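You operate a simulated robot arm through the tools that you are given. There is no shell and no other tool.

You run a simulated robot arm. Do the job below in one go: nothing can be reset, and whatever is moved stays where it is left.

JOB
Raise the bed plate's knob end to the rise on the job card and lock the bed lever.
Fine: check it with the short level, plus end toward the bed knob; put the level back; fingers out from under the bed plate. Set down upright: short level.

It is judged by the outcome, as a careful person would: the job done as asked, and still so three seconds after it is handed in. It fails if anything else is knocked over, pushed out of place, dropped, spilled or broken.

ROBOT AND FRAMES
A 6-joint arm with a two-finger gripper, fixed in place. Base frame: the origin is on the floor under the middle of its stand, x ahead of it, y to its left, z up; the work surface is at about z = 780. Readings come in mm, degrees, newtons and seconds.
With the tool pointing down near the work surface it reaches from about 100 to 700 mm from the base axis. Its first joint turns from -66.0 to 66.0 degrees. Payload 2.45 kg.
The tool frame sits at the grasp point between the pads (the TCP): z along the fingers, y along the line on which they close. The tips reach 30 mm beyond it. The gripper opens to 106 mm; its body begins 79 mm behind the TCP.
Orientation is told as [roll, pitch, yaw] about the base's x, y, z axes, in that order, counted from this pose: with the fingers straight down and closing along the base's y, the tool's x points along the base's -x, its y along +y and its z along -z.

CONTROLS
- The arm moves only by the tool step_arm. Its argument "motion" is a list of rows, each an object of numbers (a shift or turn left out is 0, a gripper value left out holds the last): "gripper": the closure, from 0 (fully open) to 1 (shut); "x", "y", "z": the shift along the tool's x, y, z in units of 50 mm (1.0 is 50 mm); "rx", "ry", "rz": the turn, a rotation vector about the tool's x, y, z in units of 4 degrees (1.0 is 4 degrees). In form: [{"gripper": .., "x": .., "y": .., "z": .., "rx": .., "ry": .., "rz": ..}, ...]. A call has 1 to 20 rows; each row shifts and turns the commanded pose from where the row before left it, along the tool's axes as they then stand. A call with a number of a shift or a turn outside -1 to 1 is refused whole. Rows are played at 5 a second. More than 50 mm and 8.6 degrees between two rows, or a gripper value outside its range, and nothing of the call is played. A pose out of reach is approached as far as the arm can. The call stops where the force on the tool passes 40 N (or 10 N more than at its start, if that is more) or the arm is blocked; 0.2 s more then pass. Each finger travels about 153 mm/s and halts on what it meets, pressing with about 23 N; the grip force reading is that of the motor and also rises with nothing between the fingers. The clock runs only during rows and for 0.2 s after the last one: add rows that do not move to give the fingers time. The reply holds the time, the measured pose of the TCP, the force on the tool along the base axes, the opening and the grip force, in the units named above and with some noise, with the torque about the TCP (base axes, N m) and any sound that the robot's microphone picked up.
- Cameras (640 x 400 px; columns grow to the right, rows downward): "scene" is fixed at [64.7, 415, 1377.1]; the picture's right is [-0.66, -0.75, 0.00], its down [-0.49, 0.43, -0.76] and it looks along [0.57, -0.50, -0.65] (base axes); focal length 280 px, centre (320, 200). "wrist" rides on the gripper at [76, -2, -106] in the tool frame; the picture's right is [0.02, 1.00, 0.00], its down [-0.78, 0.02, -0.62] and it looks along [-0.62, 0.01, 0.78] (tool axes); focal length 247 px, centre (320, 200).
- camera(camera): a new picture of that camera. The clock stands still meanwhile.
- locate(camera, pixels): for up to 12 pixels [column, row] of the newest picture of that camera ("zoom" is the newest enlarged one), the place [x, y, z] in the base frame of the surface seen there, good to about 2 mm, but the place of the scene camera against the robot may be out by one fixed shift of up to 25 mm in any direction. The clock stands still meanwhile.
- zoom(camera, box): a new picture of the part [left, top, right, bottom] of that camera's present view, enlarged. The clock stands still meanwhile.
- close_job(): hands the job in; it is judged then, once.

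Leave the gripper open and the arm clear of the work at the hand-in unless told otherwise.

The tools are called after "Request:" by a JSON object that holds its "name" and its "arguments". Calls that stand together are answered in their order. step_arm: Moves the arm, as the interface text tells. Its arguments: {"type":"object","properties":{"motion":{"type":"array","items":{"type":"object","properties":{"gripper":{"type":"number"},"x":{"type":"number"},"y":{"type":"number"},"z":{"type":"number"},"rx":{"type":"number"},"ry":{"type":"number"},"rz":{"type":"number"}}}}},"required":["motion"]} The other tools are called the same way: camera (camera) takes a picture; locate (camera, pixels) gives the place of the surface under pixels of a picture; zoom (camera, box) takes an enlarged picture of a part of a camera's view; close_job () hands the job in.

At the start:

```text
time_s: 0.0
position: [361.0, 13.4, 1170.6]
orientation: [0.0, 0.1, 0.0]
wrist_force: [-0.6, 0.2, 0.3]
wrist_torque: [0.0, 0.02, -0.05]
finger_gap: 106.1
finger_force: 0.1
```

scene: 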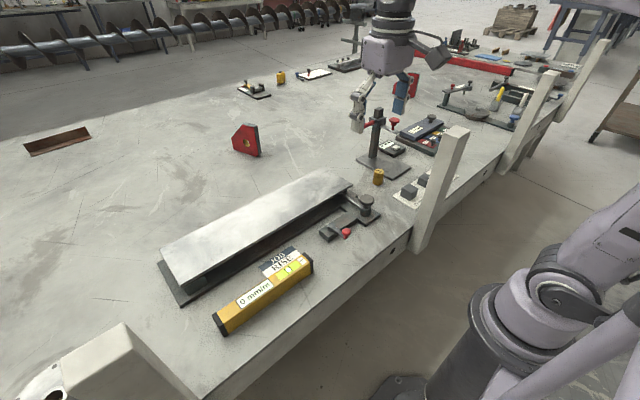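
wrist: 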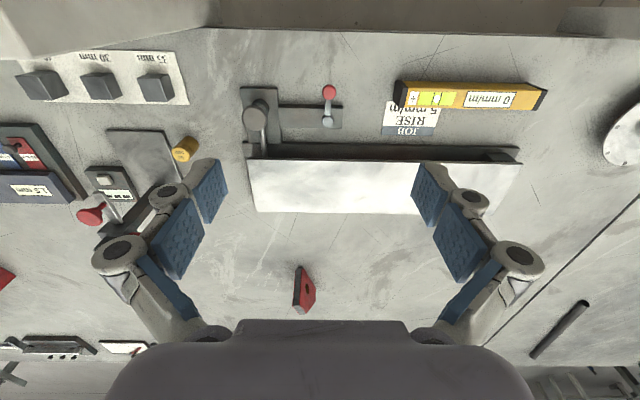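

I see the bed plate, a job card next to the yellow level, a bed knob and a red-tipped lever. I'll enlarge several parts to read them.

Request:
{"name": "zoom", "arguments": {"camera": "wrist", "box": [370, 60, 570, 150]}}

Request:
{"name": "zoom", "arguments": {"camera": "wrist", "box": [220, 70, 370, 170]}}

Request:
{"name": "zoom", "arguments": {"camera": "wrist", "box": [0, 40, 240, 250]}}

Request:
{"name": "zoom", "arguments": {"camera": "scene", "box": [200, 180, 400, 340]}}

Request:
{"name": "zoom", "arguments": {"camera": "scene", "box": [340, 80, 540, 210]}}

```text
3.20 times, centred on (470, 105) of wrist
```

zoom: 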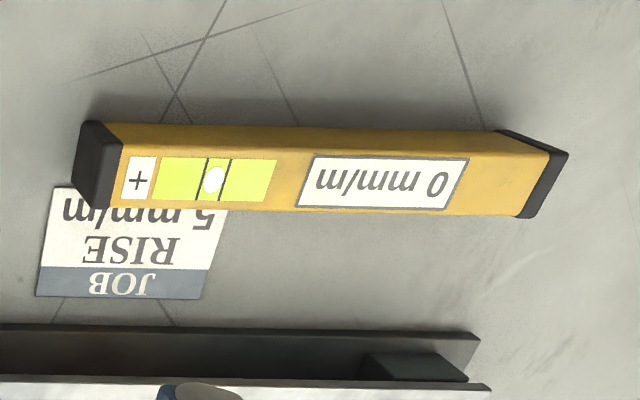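

```text
4.00 times, centred on (295, 120) of wrist
```

zoom: 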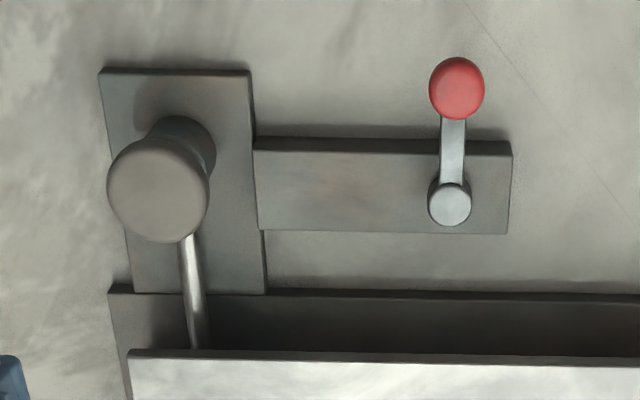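

```text
1.90 times, centred on (120, 145) of wrist
```

zoom: 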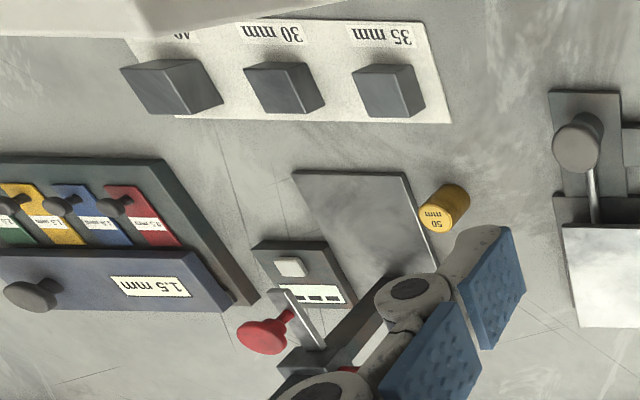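

```text
2.50 times, centred on (300, 260) of scene
```

zoom: 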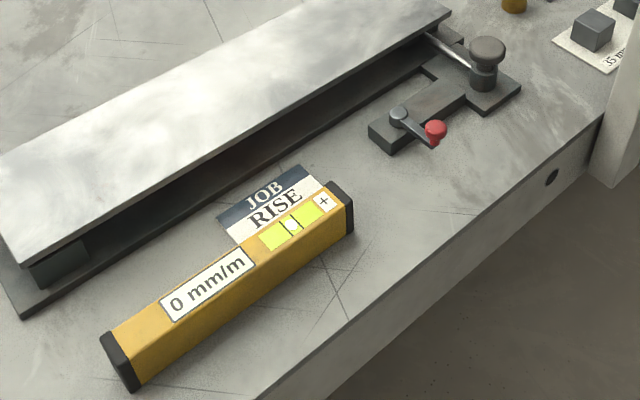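

```text
3.08 times, centred on (440, 145) of scene
```

zoom: 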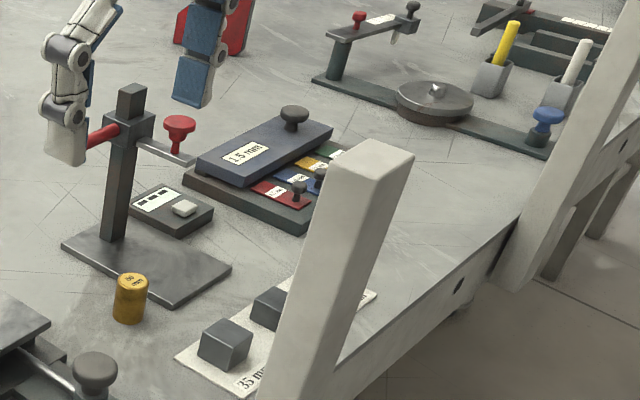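

The card is partly covered by the level (I read "…5 mm/m"). I'll locate the main points with the wrist camera, which rides with the robot.

Request:
{"name": "camera", "arguments": {"camera": "wrist"}}

Request:
{"name": "locate", "arguments": {"camera": "wrist", "pixels": [[256, 110], [266, 150], [329, 92], [328, 121], [300, 115], [399, 94], [544, 96], [470, 98], [252, 165], [522, 166], [256, 210], [506, 210]]}}

Request:
{"name": "zoom", "arguments": {"camera": "wrist", "box": [375, 75, 455, 140]}}

```text
taken
```

wrist: 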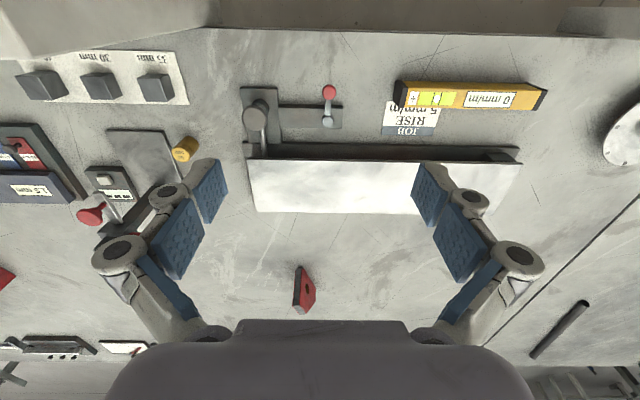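

```text
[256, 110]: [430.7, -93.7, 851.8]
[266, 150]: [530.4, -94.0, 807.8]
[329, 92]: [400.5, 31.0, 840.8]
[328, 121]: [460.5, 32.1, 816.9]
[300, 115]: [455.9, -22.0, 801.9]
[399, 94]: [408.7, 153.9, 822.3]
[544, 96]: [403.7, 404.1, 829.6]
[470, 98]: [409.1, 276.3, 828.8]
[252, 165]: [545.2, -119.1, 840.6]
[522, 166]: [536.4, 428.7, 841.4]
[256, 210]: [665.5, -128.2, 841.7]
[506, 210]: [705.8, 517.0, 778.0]
```

```text
6.15 times, centred on (415, 108) of wrist
```

zoom: 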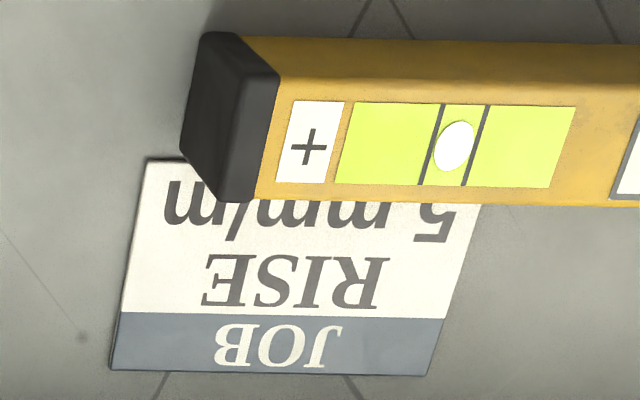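

The level's card text appears to be "5 mm/m" and its + end already points to the knob side (−y). I'll move in for a closer look at the knob and lever, with the TCP at about (351, −60, 960).

Request:
{"name": "step_arm", "arguments": {"motion": [{"gripper": 0, "x": 0.04, "y": -0.3, "z": 0.84}, {"x": 0.04, "y": -0.3, "z": 0.84}, {"x": 0.04, "y": -0.3, "z": 0.84}, {"x": 0.04, "y": -0.3, "z": 0.84}, {"x": 0.04, "y": -0.27, "z": 0.84}, {}]}}

Request:
{"name": "camera", "arguments": {"camera": "wrist"}}

```text
time_s: 1.4
position: [350.1, -59.7, 959.9]
orientation: [0.0, 0.0, 0.1]
wrist_force: [-0.2, 0.5, 0.1]
wrist_torque: [0.02, 0.02, 0.01]
finger_gap: 105.9
finger_force: 0.2
```

```text
taken
```

wrist: 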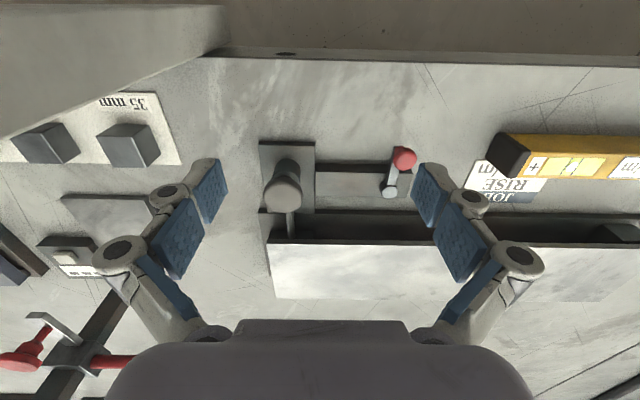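

There is a cream post of the bench close by at the upper left. I'll locate it and the features of the knob and lever, and zoom.

Request:
{"name": "locate", "arguments": {"camera": "wrist", "pixels": [[100, 20], [215, 20], [40, 70], [225, 45], [282, 192], [290, 172], [290, 225], [404, 158], [391, 190], [350, 185], [270, 150], [600, 40]]}}

Request:
{"name": "zoom", "arguments": {"camera": "wrist", "box": [240, 120, 440, 260]}}

Request:
{"name": "camera", "arguments": {"camera": "scene"}}

```text
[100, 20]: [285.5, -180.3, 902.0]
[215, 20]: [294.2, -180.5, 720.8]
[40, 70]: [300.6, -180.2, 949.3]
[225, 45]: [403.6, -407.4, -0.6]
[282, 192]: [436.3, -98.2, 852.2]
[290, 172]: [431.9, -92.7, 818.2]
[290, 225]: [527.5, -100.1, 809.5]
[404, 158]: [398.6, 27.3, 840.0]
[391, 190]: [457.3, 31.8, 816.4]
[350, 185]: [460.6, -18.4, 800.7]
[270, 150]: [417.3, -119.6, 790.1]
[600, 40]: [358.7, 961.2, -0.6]
```

```text
2.86 times, centred on (340, 190) of wrist
```

zoom: 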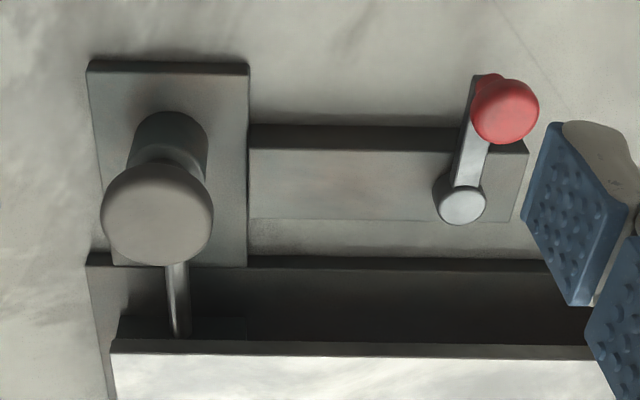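

```text
taken
```

scene: 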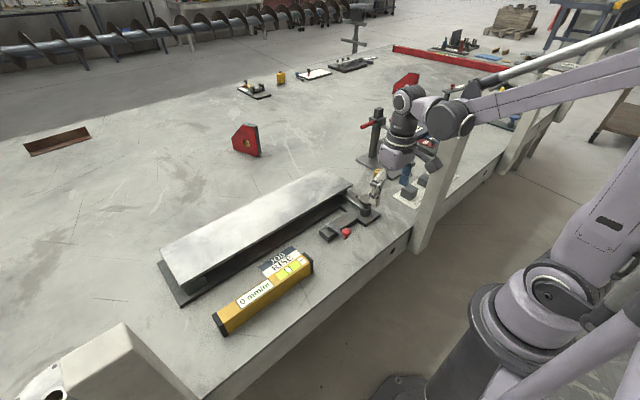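

The knob head is about 42 mm wide at (434, −95, 852), and the lever pivots at (458, 32) with its red ball at (398, 28, 840). I'll zoom the scene view on these for marks.

Request:
{"name": "zoom", "arguments": {"camera": "scene", "box": [310, 180, 400, 250]}}

Request:
{"name": "zoom", "arguments": {"camera": "scene", "box": [150, 160, 400, 340]}}

```text
5.71 times, centred on (355, 215) of scene
```

zoom: 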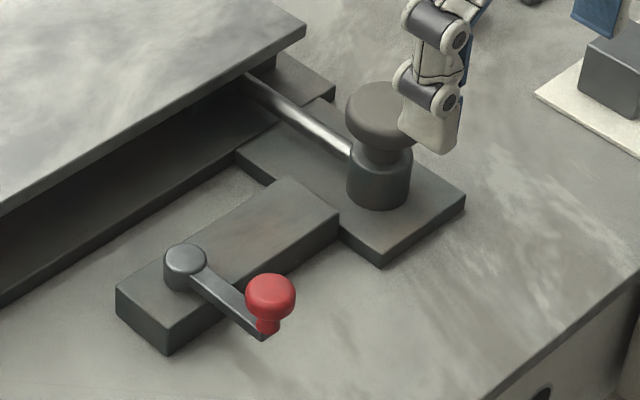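

```text
2.22 times, centred on (275, 250) of scene
```

zoom: 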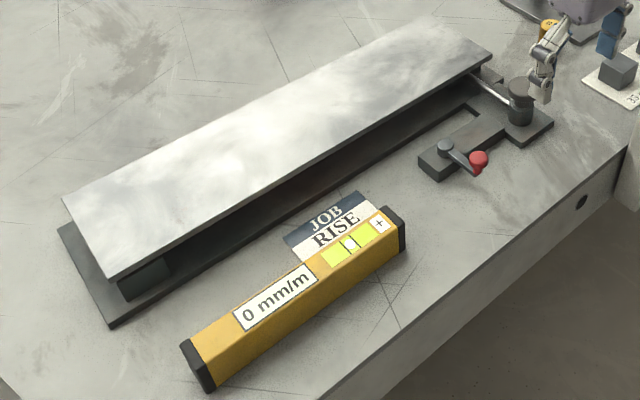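

No lock marks are visible. I'll check where the second post (lower left of the scene) is, before moving toward the level.

Request:
{"name": "locate", "arguments": {"camera": "scene", "pixels": [[120, 325], [60, 350], [170, 380], [100, 380], [457, 130], [430, 240], [218, 325], [308, 262], [265, 295], [280, 262], [366, 204], [346, 233]]}}

```text
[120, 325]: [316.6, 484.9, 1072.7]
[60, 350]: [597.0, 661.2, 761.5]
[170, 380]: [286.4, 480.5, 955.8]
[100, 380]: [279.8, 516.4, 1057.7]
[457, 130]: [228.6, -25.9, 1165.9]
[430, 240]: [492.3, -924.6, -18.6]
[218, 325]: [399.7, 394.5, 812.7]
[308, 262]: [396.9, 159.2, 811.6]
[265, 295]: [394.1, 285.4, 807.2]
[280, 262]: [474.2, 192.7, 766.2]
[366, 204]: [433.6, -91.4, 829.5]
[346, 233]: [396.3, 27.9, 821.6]
```

The scene camera reads about 20 mm low in z versus the wrist camera; I'll trust the wrist camera. The left post is near (300, ≥480, up to 1095), so I'll stay clear. I'll move to above the level at (405, 278, 1000) and then turn toward yaw +90 so that the fingers close along x.

Request:
{"name": "step_arm", "arguments": {"motion": [{"x": -0.1375, "y": 0.845, "z": -0.1}, {"x": -0.1375, "y": 0.845, "z": -0.1}, {"x": -0.1375, "y": 0.845, "z": -0.1}, {"x": -0.1375, "y": 0.845, "z": -0.1}, {"x": -0.1375, "y": 0.845, "z": -0.1}, {"x": -0.1375, "y": 0.845, "z": -0.1}, {"x": -0.1375, "y": 0.845, "z": -0.1}, {"x": -0.1375, "y": 0.845, "z": -0.1}, {"rz": -1}, {"rz": -1}, {"rz": -1}, {"rz": -1}, {"rz": -1}, {"rz": -1}, {"rz": -1}, {"rz": -1}, {"rz": -1}, {"rz": -1}, {"rz": -1}, {"rz": -1}]}}

Request:
{"name": "step_arm", "arguments": {"motion": [{"rz": -1}, {"rz": -1}, {"rz": -1}, {"rz": -1}, {"rz": -1}, {"rz": -1}, {"rz": -1}, {"rz": -1}, {"rz": -1}, {"rz": -1}, {"rz": -0.5}, {}]}}

Request:
{"name": "camera", "arguments": {"camera": "wrist"}}

```text
time_s: 5.6
position: [407.6, 277.4, 1001.3]
orientation: [0.2, 0.0, 48.0]
wrist_force: [0.0, 0.1, 0.4]
wrist_torque: [0.03, -0.02, 0.0]
finger_gap: 105.9
finger_force: 0.1
```

```text
time_s: 8.2
position: [406.7, 276.6, 1001.1]
orientation: [0.1, 0.0, 90.0]
wrist_force: [-0.3, 0.7, -0.4]
wrist_torque: [0.01, 0.01, 0.0]
finger_gap: 106.1
finger_force: 0.1
```

```text
taken
```

wrist: 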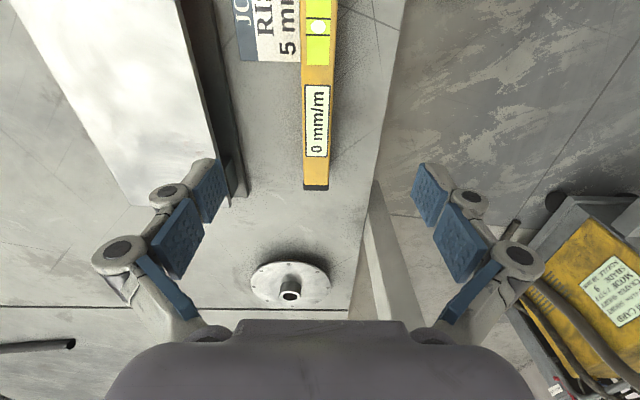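

I can see the card's row begins with "5" at about (287, 47). I'll zoom and locate the level's edges.

Request:
{"name": "zoom", "arguments": {"camera": "wrist", "box": [220, 0, 360, 100]}}

Request:
{"name": "locate", "arguments": {"camera": "wrist", "pixels": [[303, 180], [327, 180], [303, 100], [333, 100], [316, 187], [306, 20], [334, 20], [318, 120], [302, 187], [290, 160], [240, 170], [345, 150]]}}

```text
4.00 times, centred on (290, 50) of wrist
```

zoom: 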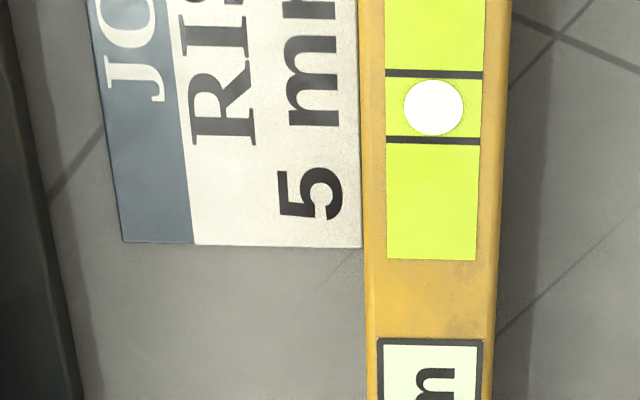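

```text
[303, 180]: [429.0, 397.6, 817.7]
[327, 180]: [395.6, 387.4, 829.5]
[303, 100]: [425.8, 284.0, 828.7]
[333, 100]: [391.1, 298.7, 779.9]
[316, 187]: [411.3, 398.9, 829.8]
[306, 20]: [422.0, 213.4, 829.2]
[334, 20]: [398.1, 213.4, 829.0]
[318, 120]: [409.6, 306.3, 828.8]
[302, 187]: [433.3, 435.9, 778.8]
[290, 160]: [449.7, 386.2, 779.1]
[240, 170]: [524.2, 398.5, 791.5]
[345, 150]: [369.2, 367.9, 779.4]
```

The card clearly says RISE 5 mm/m. The level runs y≈150–405, centred x≈410, with its top at z≈829. I'll descend to TCP z≈818 at (410, 277), leaving the fingers open.

Request:
{"name": "step_arm", "arguments": {"motion": [{"y": -0.07, "z": 0.8}, {"z": 0.8}, {"z": 0.8}, {"z": 0.7}, {"z": 0.3}, {"z": 0.26}, {}]}}

Request:
{"name": "camera", "arguments": {"camera": "wrist"}}

```text
time_s: 9.8
position: [410.2, 276.8, 816.3]
orientation: [0.0, 0.0, 89.9]
wrist_force: [0.9, 0.1, 0.1]
wrist_torque: [0.01, 0.0, 0.0]
finger_gap: 106.2
finger_force: 0.1
```

```text
taken
```

wrist: 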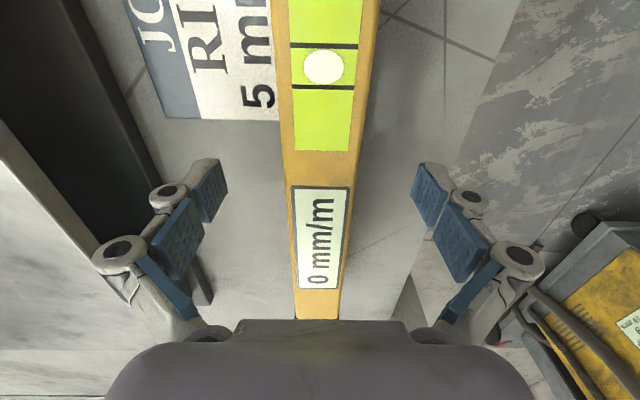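

The level is between the fingers, about centred. I'll close and let the fingers settle.

Request:
{"name": "step_arm", "arguments": {"motion": [{"gripper": 1}, {}, {}, {}, {}]}}

Request:
{"name": "camera", "arguments": {"camera": "wrist"}}

```text
time_s: 11.0
position: [409.5, 276.8, 817.6]
orientation: [0.0, 0.0, 90.0]
wrist_force: [-3.2, 0.5, 13.9]
wrist_torque: [-0.08, 0.13, 0.05]
finger_gap: 33.5
finger_force: 23.1
```

```text
taken
```

wrist: 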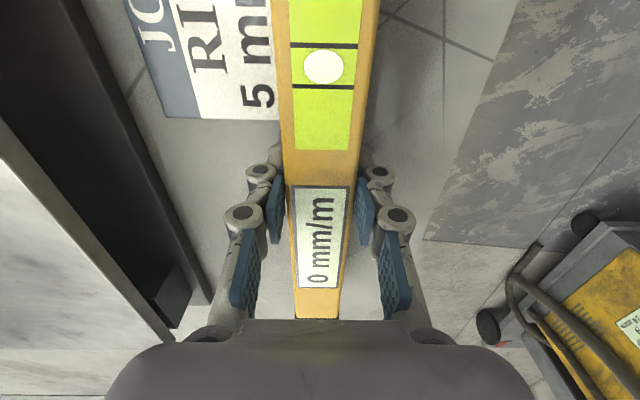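

Gripped at 33.5 mm gap. I'll lift by 70 mm.

Request:
{"name": "step_arm", "arguments": {"motion": [{"z": -0.2}, {"z": -0.4}, {"z": -0.4}, {"z": -0.4}, {}]}}

Request:
{"name": "camera", "arguments": {"camera": "wrist"}}

Request:
{"name": "camera", "arguments": {"camera": "scene"}}

```text
time_s: 12.2
position: [411.6, 276.0, 889.3]
orientation: [0.0, 0.0, 89.9]
wrist_force: [-0.8, 0.5, 0.7]
wrist_torque: [-0.02, -0.04, -0.02]
finger_gap: 0.0
finger_force: 22.6
```

```text
taken
```

wrist: 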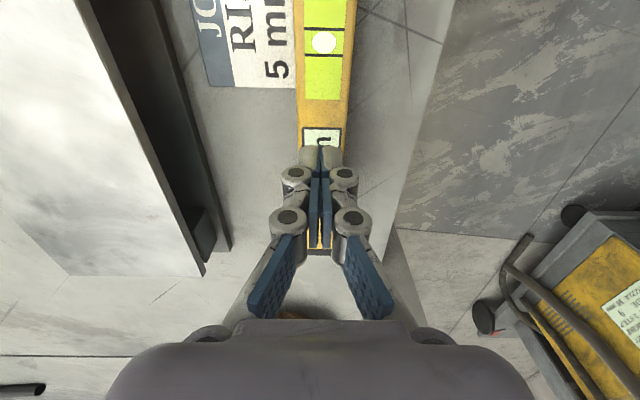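

```text
taken
```

scene: 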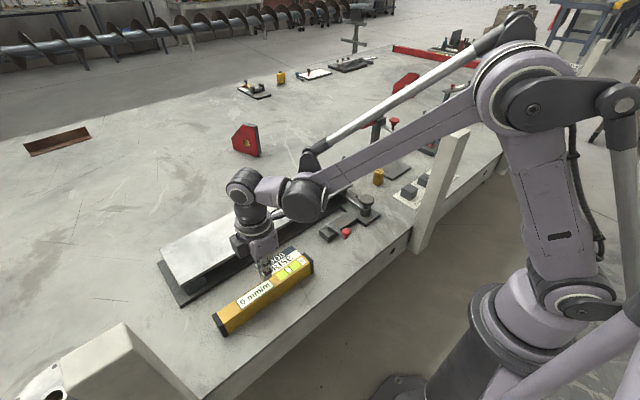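

The fingers slipped off: the gap reads 0 and the level is still on the table. I'll open the gripper, then check the level's present place and its cross-section.

Request:
{"name": "step_arm", "arguments": {"motion": [{"gripper": 0, "z": -0.5}, {"z": -0.5}, {}, {}]}}

Request:
{"name": "camera", "arguments": {"camera": "wrist"}}

Request:
{"name": "zoom", "arguments": {"camera": "scene", "box": [200, 230, 330, 340]}}

```text
time_s: 13.2
position: [411.0, 277.1, 938.9]
orientation: [0.0, 0.0, 89.9]
wrist_force: [0.3, -0.7, 0.6]
wrist_torque: [-0.02, 0.01, 0.02]
finger_gap: 106.1
finger_force: 0.0
```

```text
taken
```

wrist: 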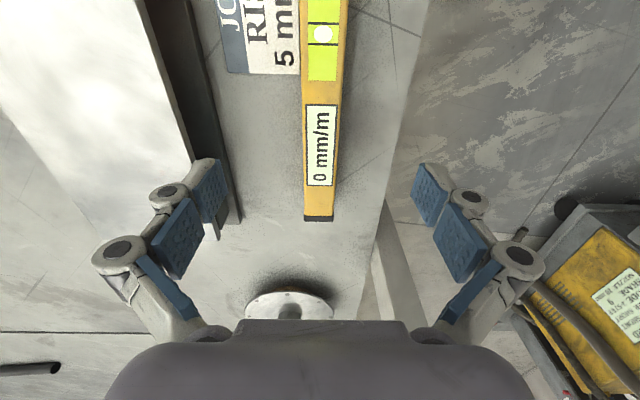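

```text
3.64 times, centred on (265, 285) of scene
```

zoom: 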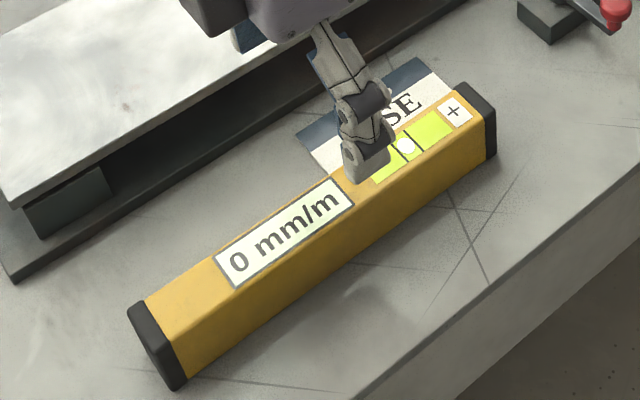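

The level appears unmoved. I'll locate its edges precisely now.

Request:
{"name": "locate", "arguments": {"camera": "wrist", "pixels": [[304, 200], [333, 200], [304, 150], [340, 150], [302, 100], [343, 100], [302, 60], [345, 60], [318, 216], [318, 221], [304, 219], [333, 219]]}}

Request:
{"name": "zoom", "arguments": {"camera": "wrist", "box": [270, 90, 370, 240]}}

```text
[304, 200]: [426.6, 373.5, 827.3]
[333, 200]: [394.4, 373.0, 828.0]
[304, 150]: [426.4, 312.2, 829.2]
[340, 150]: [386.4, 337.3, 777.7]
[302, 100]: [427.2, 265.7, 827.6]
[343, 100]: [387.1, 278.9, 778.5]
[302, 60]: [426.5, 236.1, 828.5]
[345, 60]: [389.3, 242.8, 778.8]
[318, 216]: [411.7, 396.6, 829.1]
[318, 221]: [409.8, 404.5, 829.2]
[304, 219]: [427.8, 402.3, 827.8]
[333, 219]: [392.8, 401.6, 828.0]
```

```text
2.67 times, centred on (320, 165) of wrist
```

zoom: 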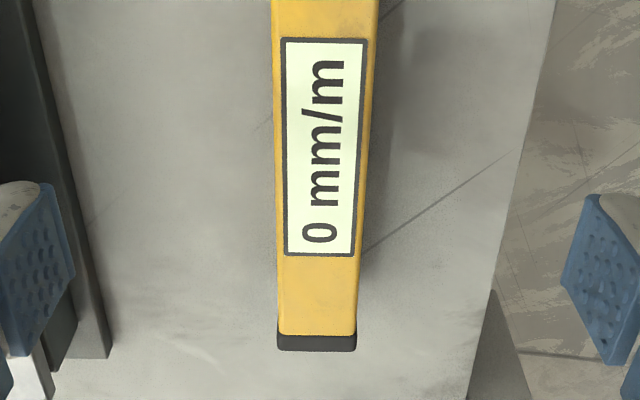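

The level body spans x 394–427 (33 mm wide), centre x≈410.5, unmoved. On closing there was a 14 N upward push, so the tips may have met the table. I'll try again a bit higher, with TCP z≈826, and read the forces before lifting.

Request:
{"name": "step_arm", "arguments": {"motion": [{"z": 0.7}, {"z": 0.7}, {"z": 0.5}, {"z": 0.34}, {}]}}

Request:
{"name": "step_arm", "arguments": {"motion": [{"gripper": 1}, {}, {}, {}, {}]}}

Request:
{"name": "zoom", "arguments": {"camera": "wrist", "box": [200, 100, 440, 320]}}

Request:
{"name": "zoom", "arguments": {"camera": "scene", "box": [200, 200, 330, 340]}}

```text
time_s: 14.4
position: [410.5, 277.4, 825.3]
orientation: [0.0, 0.0, 89.9]
wrist_force: [-0.6, -0.5, 0.2]
wrist_torque: [-0.02, -0.02, -0.01]
finger_gap: 106.3
finger_force: 0.1
```

```text
time_s: 15.6
position: [410.8, 276.4, 827.2]
orientation: [0.1, 0.0, 90.1]
wrist_force: [-2.1, 1.2, 14.4]
wrist_torque: [-0.02, 0.09, 0.03]
finger_gap: 33.5
finger_force: 22.5
```

```text
1.82 times, centred on (320, 210) of wrist
```

zoom: 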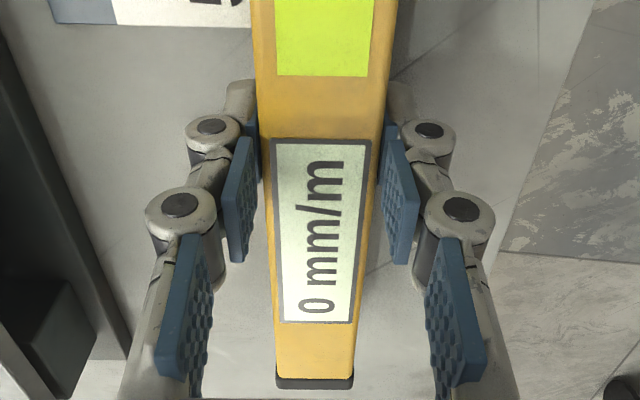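

```text
2.86 times, centred on (265, 270) of scene
```

zoom: 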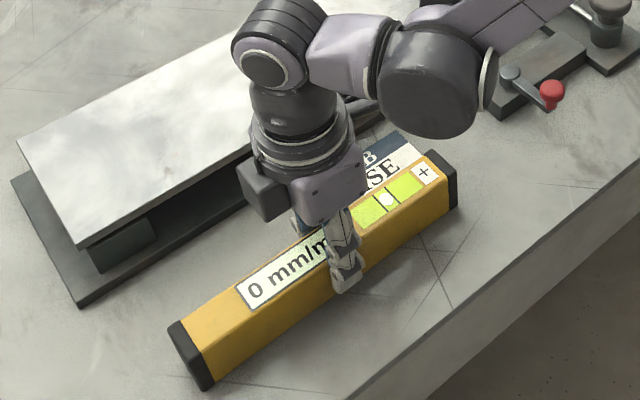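

Closing at 33.5 mm gives the same ~14 N upward push, so it comes from the finger motion rubbing on the level and not from the table. I'll lift slowly in 2 mm rows and watch the force and gap.

Request:
{"name": "step_arm", "arguments": {"motion": [{"z": -0.04}, {"z": -0.04}, {"z": -0.04}, {"z": -0.04}, {"z": -0.04}, {}]}}

Request:
{"name": "zoom", "arguments": {"camera": "scene", "box": [200, 200, 330, 340]}}

```text
time_s: 17.0
position: [411.5, 277.9, 835.5]
orientation: [0.1, 0.0, 89.9]
wrist_force: [-0.4, 0.1, -3.3]
wrist_torque: [-0.04, 0.02, 0.01]
finger_gap: 33.5
finger_force: 23.1
```

```text
2.86 times, centred on (265, 270) of scene
```

zoom: 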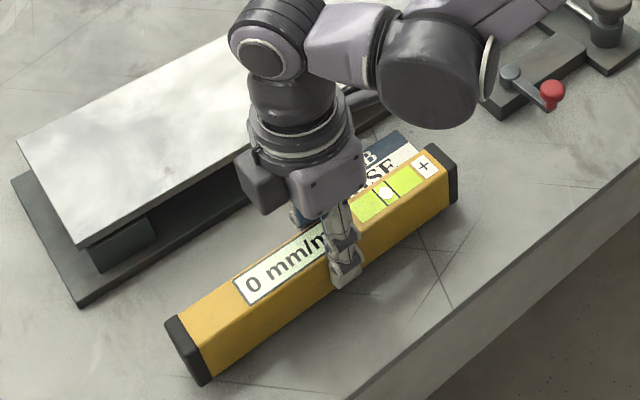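

The weight reads about 3 N and the gap still holds. The +y end looks slightly raised, but the + end less so. I'll lift slowly by another 10 mm and compare.

Request:
{"name": "step_arm", "arguments": {"motion": [{"z": -0.05}, {"z": -0.05}, {"z": -0.05}, {"z": -0.05}, {}]}}

Request:
{"name": "zoom", "arguments": {"camera": "scene", "box": [200, 200, 330, 340]}}

Request:
{"name": "camera", "arguments": {"camera": "wrist"}}

```text
time_s: 18.2
position: [410.3, 277.5, 845.9]
orientation: [0.0, 0.0, 89.9]
wrist_force: [-0.2, 0.0, -2.4]
wrist_torque: [-0.01, 0.01, 0.01]
finger_gap: 33.6
finger_force: 22.3
```

```text
2.86 times, centred on (265, 270) of scene
```

zoom: 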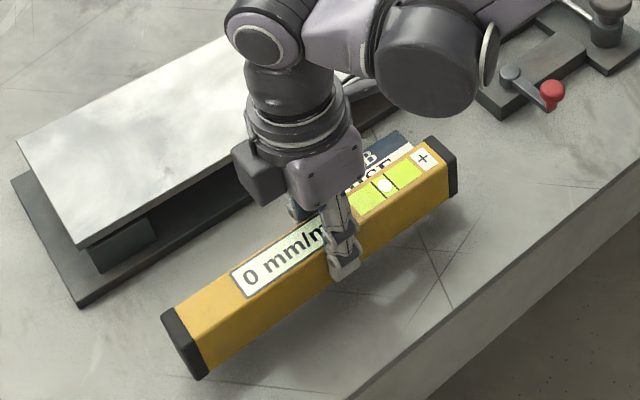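

```text
taken
```

wrist: 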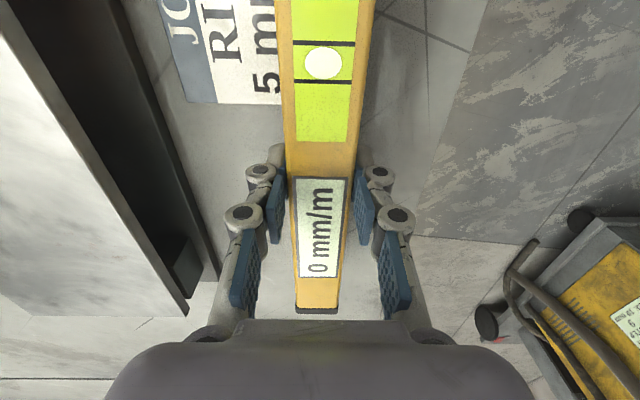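

The level hangs from the grip, weighing about 2.5–3 N, and its shadow shows it's off the table. I'll lift gently to TCP z≈916 at 10 mm per row and check again.

Request:
{"name": "step_arm", "arguments": {"motion": [{"z": -0.1}, {"z": -0.2}, {"z": -0.2}, {"z": -0.2}, {"z": -0.2}, {"z": -0.2}, {"z": -0.2}, {"z": -0.1}, {}]}}

Request:
{"name": "camera", "arguments": {"camera": "wrist"}}

Request:
{"name": "camera", "arguments": {"camera": "scene"}}

```text
time_s: 20.2
position: [410.8, 275.9, 916.5]
orientation: [-0.1, 0.0, 90.0]
wrist_force: [0.5, 1.0, -2.3]
wrist_torque: [0.02, -0.04, 0.0]
finger_gap: 33.5
finger_force: 22.8
```

```text
taken
```

wrist: 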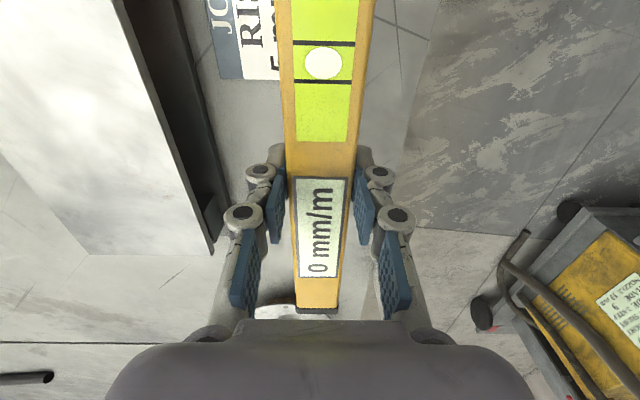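

```text
taken
```

scene: 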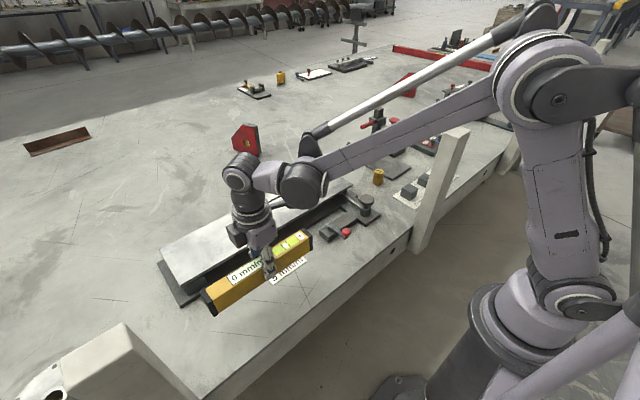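

The level is held steady. I'll locate its top and ends, and the plate top, for the placing height.

Request:
{"name": "locate", "arguments": {"camera": "wrist", "pixels": [[318, 20], [318, 110], [318, 165], [318, 290], [318, 306], [290, 150], [350, 150], [60, 120], [100, 220], [200, 245], [180, 180], [60, 200]]}}

Request:
{"name": "zoom", "arguments": {"camera": "scene", "box": [190, 200, 330, 330]}}

```text
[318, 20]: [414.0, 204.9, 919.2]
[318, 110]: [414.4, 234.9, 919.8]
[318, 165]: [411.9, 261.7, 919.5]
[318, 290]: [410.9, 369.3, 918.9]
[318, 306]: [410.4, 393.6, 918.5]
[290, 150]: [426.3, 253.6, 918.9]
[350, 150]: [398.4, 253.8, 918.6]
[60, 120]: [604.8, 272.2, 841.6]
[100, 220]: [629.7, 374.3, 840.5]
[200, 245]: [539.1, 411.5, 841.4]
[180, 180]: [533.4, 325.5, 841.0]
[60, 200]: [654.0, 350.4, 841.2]
```

```text
3.08 times, centred on (260, 265) of scene
```

zoom: 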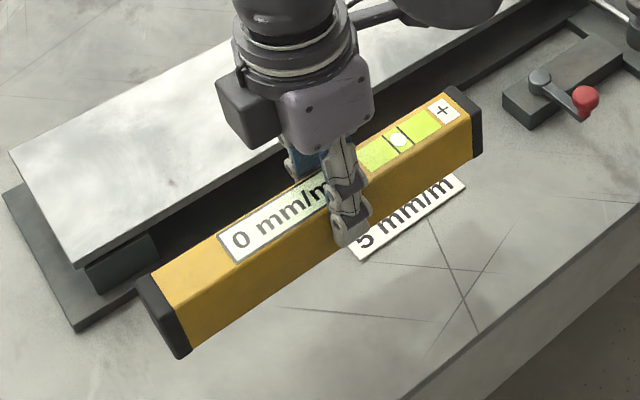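

The card reads 5 mm/m in full. The level's bottom is about 47.5 mm below the TCP and the plate top is at z≈841. I'll carry it slowly to (594, 155) above the plate at this height.

Request:
{"name": "step_arm", "arguments": {"motion": [{"x": 0.08, "y": -0.12}, {"x": 0.15, "y": -0.23}, {"x": 0.15, "y": -0.23}, {"x": 0.15, "y": -0.23}, {"x": 0.15, "y": -0.23}, {"x": 0.15, "y": -0.23}, {"x": 0.15, "y": -0.23}, {"x": 0.15, "y": -0.23}, {"x": 0.15, "y": -0.23}, {"x": 0.15, "y": -0.23}, {"x": 0.15, "y": -0.23}, {"x": 0.15, "y": -0.23}, {"x": 0.15, "y": -0.23}, {"x": 0.15, "y": -0.23}, {"x": 0.15, "y": -0.23}, {"x": 0.15, "y": -0.23}, {"x": 0.08, "y": -0.1}, {}]}}

Request:
{"name": "camera", "arguments": {"camera": "wrist"}}

Request:
{"name": "camera", "arguments": {"camera": "scene"}}

```text
time_s: 24.0
position: [594.3, 155.4, 915.7]
orientation: [0.0, 0.0, 89.9]
wrist_force: [-0.2, 0.0, -1.8]
wrist_torque: [-0.03, -0.02, -0.02]
finger_gap: 33.7
finger_force: 23.2
```

```text
taken
```

wrist: 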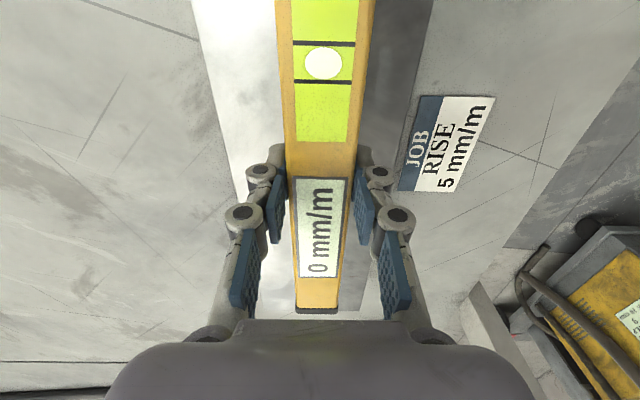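

```text
taken
```

scene: 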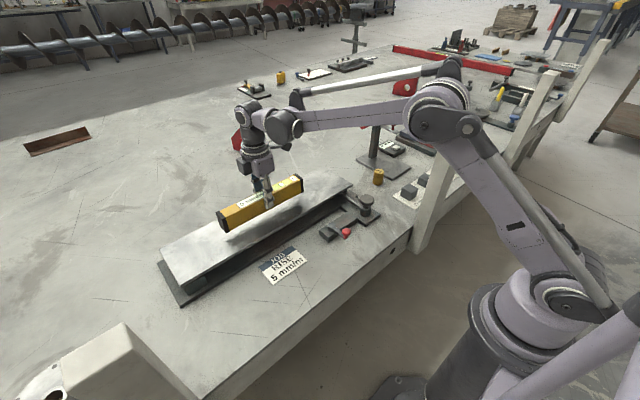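

The level is above the plate. I'll lower it 24 mm, then feel for contact.

Request:
{"name": "step_arm", "arguments": {"motion": [{"z": 0.1}, {"z": 0.1}, {"z": 0.1}, {"z": 0.1}, {"z": 0.04}, {"z": 0.04}, {}]}}

Request:
{"name": "step_arm", "arguments": {"motion": [{"z": 0.02}, {"z": 0.02}, {}]}}

```text
time_s: 25.6
position: [594.4, 156.0, 892.4]
orientation: [-0.1, -0.1, 90.0]
wrist_force: [-0.5, -0.1, -2.6]
wrist_torque: [-0.02, 0.01, -0.02]
finger_gap: 33.7
finger_force: 22.7
```

```text
time_s: 26.4
position: [594.6, 157.0, 889.5]
orientation: [-0.1, 0.0, 90.0]
wrist_force: [0.3, -0.1, -2.4]
wrist_torque: [0.04, -0.02, -0.01]
finger_gap: 33.4
finger_force: 23.3
```

Still hanging free (−2.4 N). I'll lower by 1 mm steps and check the force.

Request:
{"name": "step_arm", "arguments": {"motion": [{"z": 0.02}, {}]}}

Request:
{"name": "step_arm", "arguments": {"motion": [{"z": 0.015}, {}]}}

```text
time_s: 27.0
position: [593.8, 156.8, 888.2]
orientation: [0.0, 0.0, 89.9]
wrist_force: [0.2, 0.0, -2.4]
wrist_torque: [-0.01, 0.0, 0.04]
finger_gap: 33.5
finger_force: 23.4
```

```text
time_s: 27.6
position: [594.4, 156.2, 888.8]
orientation: [-0.1, -0.1, 89.9]
wrist_force: [0.6, 0.0, 5.9]
wrist_torque: [0.24, 0.05, -0.04]
finger_gap: 33.7
finger_force: 22.5
```

Contact: +5.9 N. I'll open the fingers and raise straight up to clear the level.

Request:
{"name": "step_arm", "arguments": {"motion": [{"gripper": 0.4}, {"gripper": 0.2}, {"gripper": 0}, {}]}}

Request:
{"name": "step_arm", "arguments": {"motion": [{"z": -0.5}, {"z": -0.8}, {"z": -0.8}, {"z": -0.8}, {}]}}

Request:
{"name": "camera", "arguments": {"camera": "wrist"}}

Request:
{"name": "zoom", "arguments": {"camera": "scene", "box": [150, 140, 400, 310]}}

```text
time_s: 28.6
position: [594.2, 156.7, 888.0]
orientation: [0.0, 0.0, 89.9]
wrist_force: [-0.6, -0.1, 0.9]
wrist_torque: [0.05, 0.01, 0.0]
finger_gap: 106.0
finger_force: 0.1
```

```text
time_s: 29.8
position: [593.4, 157.1, 1033.7]
orientation: [0.1, 0.0, 89.9]
wrist_force: [0.1, -0.8, 0.0]
wrist_torque: [0.0, 0.01, 0.0]
finger_gap: 106.2
finger_force: 0.1
```

```text
taken
```

wrist: 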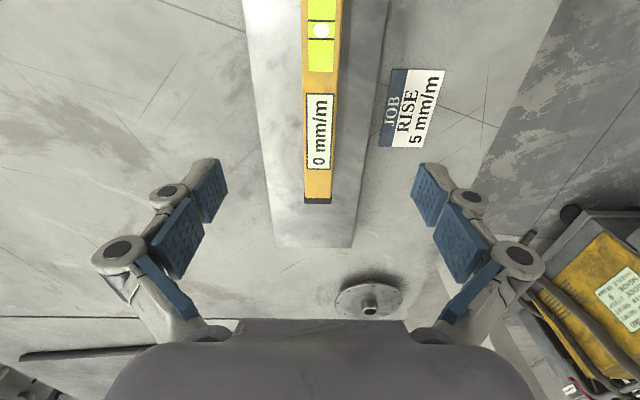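

```text
2.35 times, centred on (275, 225) of scene
```

zoom: 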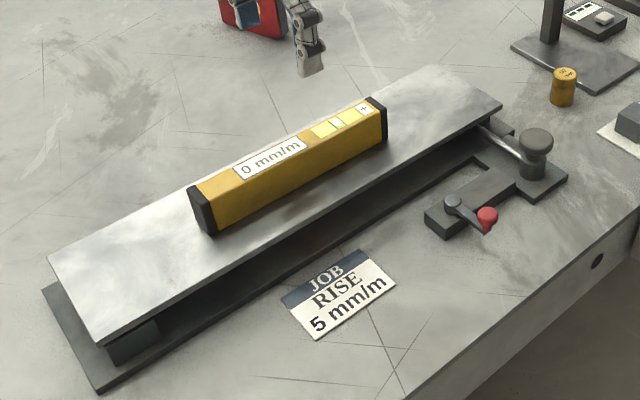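

The level now sits on the plate, + end toward the knob, reading 0 mm/m. Next I move over the knob at about (434, −95, 973) and turn back toward yaw 0.

Request:
{"name": "step_arm", "arguments": {"motion": [{"x": 0.63, "y": 0.4, "z": 0.15}, {"x": 0.63, "y": 0.4, "z": 0.15}, {"x": 0.63, "y": 0.4, "z": 0.15}, {"x": 0.63, "y": 0.4, "z": 0.15}, {"x": 0.63, "y": 0.4, "z": 0.15}, {"x": 0.63, "y": 0.4, "z": 0.15}, {"x": 0.63, "y": 0.4, "z": 0.15}, {"x": 0.63, "y": 0.4, "z": 0.15}, {"rz": 1}, {"rz": 1}, {"rz": 1}, {"rz": 1}, {"rz": 1}, {"rz": 1}, {"rz": 1}, {"rz": 1}, {"rz": 1}, {"rz": 1}, {"rz": 1}, {"rz": 1}]}}

Request:
{"name": "step_arm", "arguments": {"motion": [{"rz": 1}, {"rz": 1}, {"rz": 1}, {"rz": 1}, {"rz": 1}, {"rz": 1}, {"rz": 1}, {"rz": 1}, {"rz": 1}, {"rz": 1}, {"rz": 0.5}, {}]}}

Request:
{"name": "camera", "arguments": {"camera": "wrist"}}

```text
time_s: 34.0
position: [433.7, -94.6, 973.9]
orientation: [0.1, 0.0, 41.9]
wrist_force: [-0.8, 0.7, 0.2]
wrist_torque: [-0.04, 0.03, 0.0]
finger_gap: 106.0
finger_force: 0.0
```

```text
time_s: 36.6
position: [432.7, -95.1, 974.4]
orientation: [0.0, 0.0, -0.2]
wrist_force: [0.2, 0.6, 0.5]
wrist_torque: [-0.01, 0.01, 0.0]
finger_gap: 106.0
finger_force: 0.1
```

```text
taken
```

wrist: 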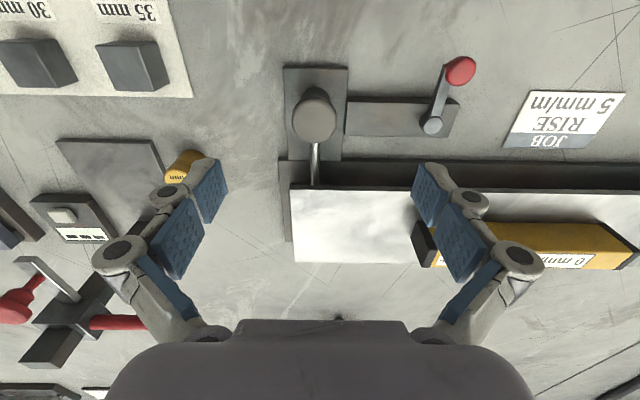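

I see the knob head at (315, 118). I'll locate its rim and centre and zoom in on it.

Request:
{"name": "zoom", "arguments": {"camera": "wrist", "box": [260, 50, 480, 200]}}

Request:
{"name": "locate", "arguments": {"camera": "wrist", "pixels": [[293, 118], [336, 118], [315, 138], [315, 102], [315, 118], [315, 93], [316, 160], [460, 70], [433, 125], [445, 95], [400, 118], [330, 75]]}}

```text
2.67 times, centred on (370, 125) of wrist
```

zoom: 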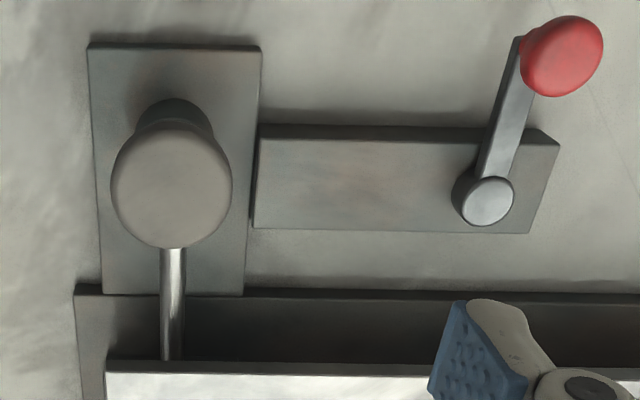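

```text
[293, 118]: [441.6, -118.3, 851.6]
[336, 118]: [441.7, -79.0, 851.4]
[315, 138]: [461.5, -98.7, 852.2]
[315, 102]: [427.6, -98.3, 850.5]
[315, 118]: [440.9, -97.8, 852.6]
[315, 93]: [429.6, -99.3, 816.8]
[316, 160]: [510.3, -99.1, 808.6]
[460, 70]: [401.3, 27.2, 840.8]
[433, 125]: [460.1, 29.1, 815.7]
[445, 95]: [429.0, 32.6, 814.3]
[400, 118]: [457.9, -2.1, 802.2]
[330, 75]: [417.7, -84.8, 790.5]
```

The knob head's centre is at about (441.5, −98.5), radius 20, top z≈852; the rod's top is at z≈812. I'll check the scene for clearance to the post before going down.

Request:
{"name": "camera", "arguments": {"camera": "scene"}}

```text
taken
```

scene: 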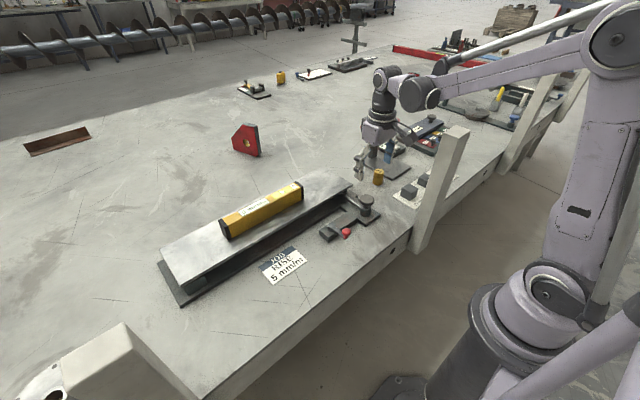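

Request:
{"name": "locate", "arguments": {"camera": "scene", "pixels": [[457, 130], [445, 150], [430, 200], [466, 135], [440, 220], [415, 245]]}}

```text
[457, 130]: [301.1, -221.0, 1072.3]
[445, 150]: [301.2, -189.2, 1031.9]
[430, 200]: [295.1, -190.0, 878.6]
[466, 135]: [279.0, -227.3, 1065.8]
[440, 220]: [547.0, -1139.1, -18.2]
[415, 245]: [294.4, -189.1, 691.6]
```

The post (x 280–301, y≤−180, top ≈1090) leaves about 80 mm of room. I'll descend over the knob to TCP (441.5, −98.5, 854) with fingers open.

Request:
{"name": "step_arm", "arguments": {"motion": [{"x": -0.176, "y": -0.068, "z": 0.4}, {"z": 0.6}, {"z": 0.6}, {"z": 0.5}, {"z": 0.3}, {}]}}

Request:
{"name": "camera", "arguments": {"camera": "wrist"}}

```text
time_s: 38.0
position: [441.2, -98.8, 850.4]
orientation: [-0.1, 0.1, -0.1]
wrist_force: [-0.2, -0.5, -0.9]
wrist_torque: [0.03, 0.02, -0.01]
finger_gap: 105.9
finger_force: 0.0
```

```text
taken
```

wrist: 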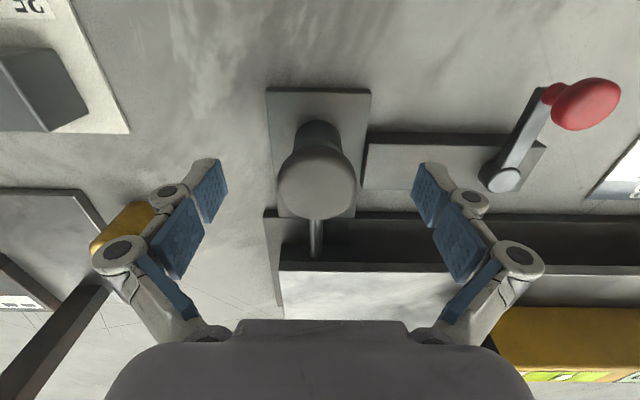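

The knob is centred between the pads. I'll raise 3 mm to keep the tips above the rod and close on the head.

Request:
{"name": "step_arm", "arguments": {"motion": [{"z": -0.06}, {"gripper": 1}, {}, {}, {}]}}

Request:
{"name": "camera", "arguments": {"camera": "wrist"}}

Request:
{"name": "zoom", "arguments": {"camera": "scene", "box": [150, 140, 400, 310]}}

```text
time_s: 39.2
position: [441.0, -100.6, 854.9]
orientation: [-0.2, -0.1, -0.1]
wrist_force: [1.4, -14.7, 9.1]
wrist_torque: [-0.23, -0.01, -0.02]
finger_gap: 42.0
finger_force: 45.0
```

```text
taken
```

wrist: 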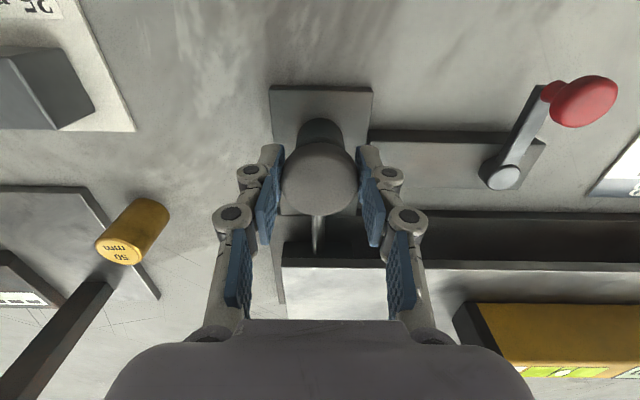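

```text
2.35 times, centred on (275, 225) of scene
```

zoom: 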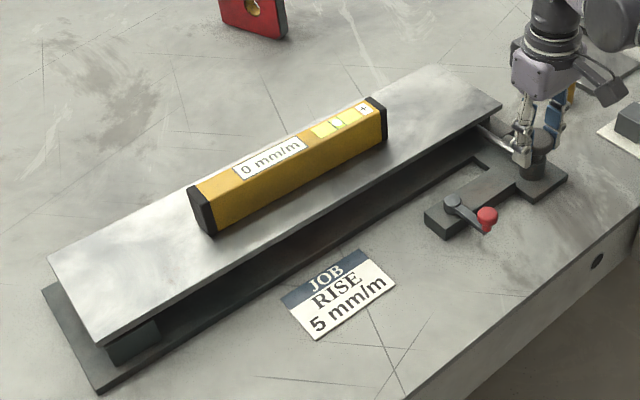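

The gripper is slightly off-centre (−14.7 N in y). I'll shift 2 mm to −y to relieve it, and check the forces.

Request:
{"name": "step_arm", "arguments": {"motion": [{"y": -0.04}, {}]}}

```text
time_s: 39.8
position: [442.1, -100.7, 855.5]
orientation: [0.1, 0.1, 0.0]
wrist_force: [1.7, -5.2, 2.0]
wrist_torque: [-0.44, -0.27, 0.0]
finger_gap: 42.2
finger_force: 44.8
```

The side force has dropped. I'll turn 12° clockwise (seen from above) as a test and read the level.

Request:
{"name": "step_arm", "arguments": {"motion": [{"rz": 1}, {"rz": 1}, {"rz": 1}, {}]}}

Request:
{"name": "zoom", "arguments": {"camera": "scene", "box": [210, 170, 310, 245]}}

Request:
{"name": "camera", "arguments": {"camera": "wrist"}}

```text
time_s: 40.8
position: [441.3, -99.2, 856.5]
orientation: [0.1, 0.0, -12.1]
wrist_force: [-2.1, 4.9, -4.7]
wrist_torque: [0.1, -0.27, 0.01]
finger_gap: 42.3
finger_force: 44.8
```

```text
5.33 times, centred on (260, 208) of scene
```

zoom: 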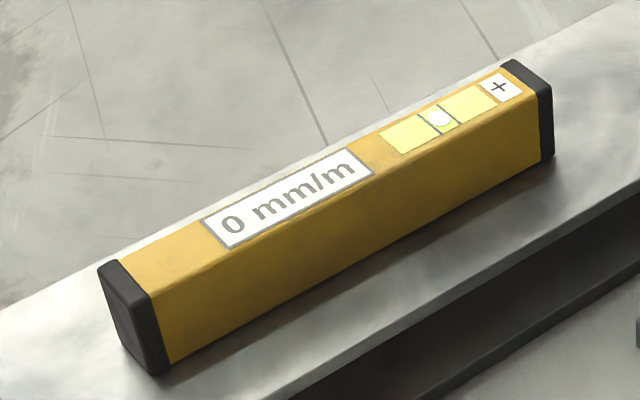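

```text
taken
```

wrist: 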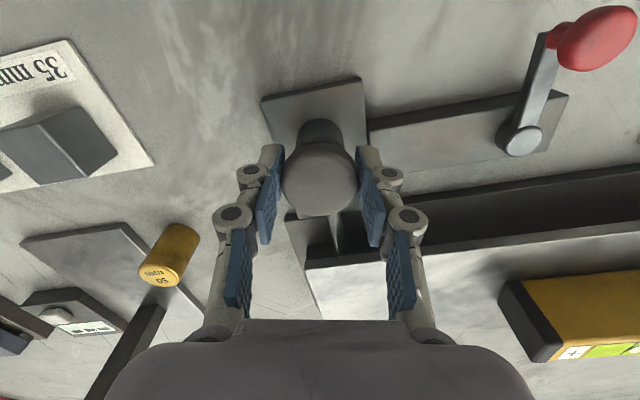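

Turned 12° with little torque; it still reads 0. I'll continue clockwise by 40°.

Request:
{"name": "step_arm", "arguments": {"motion": [{"rz": 1}, {"rz": 1}, {"rz": 1}, {"rz": 1}, {"rz": 1}, {"rz": 1}, {"rz": 1}, {"rz": 1}, {"rz": 1}, {"rz": 1}, {}]}}

Request:
{"name": "zoom", "arguments": {"camera": "scene", "box": [210, 170, 310, 245]}}

Request:
{"name": "zoom", "arguments": {"camera": "scene", "box": [300, 150, 410, 250]}}

```text
time_s: 43.2
position: [442.9, -98.5, 856.3]
orientation: [0.3, 0.2, -52.2]
wrist_force: [4.7, 22.5, -26.5]
wrist_torque: [-0.03, -0.17, 0.01]
finger_gap: 42.2
finger_force: 44.7
```

```text
5.33 times, centred on (260, 208) of scene
```

zoom: 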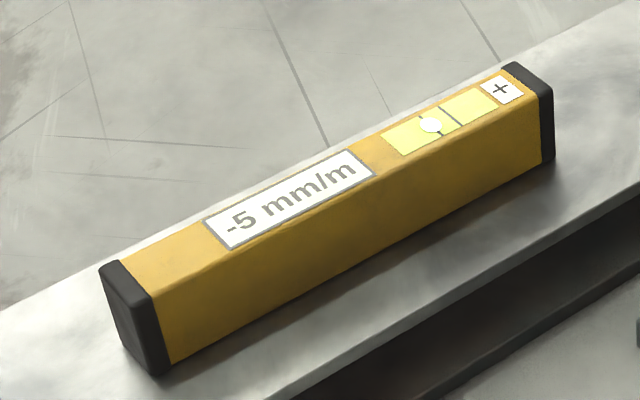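

```text
4.00 times, centred on (355, 200) of scene
```

zoom: 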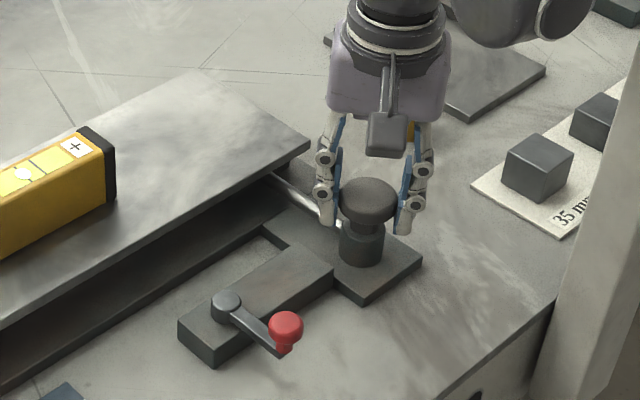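

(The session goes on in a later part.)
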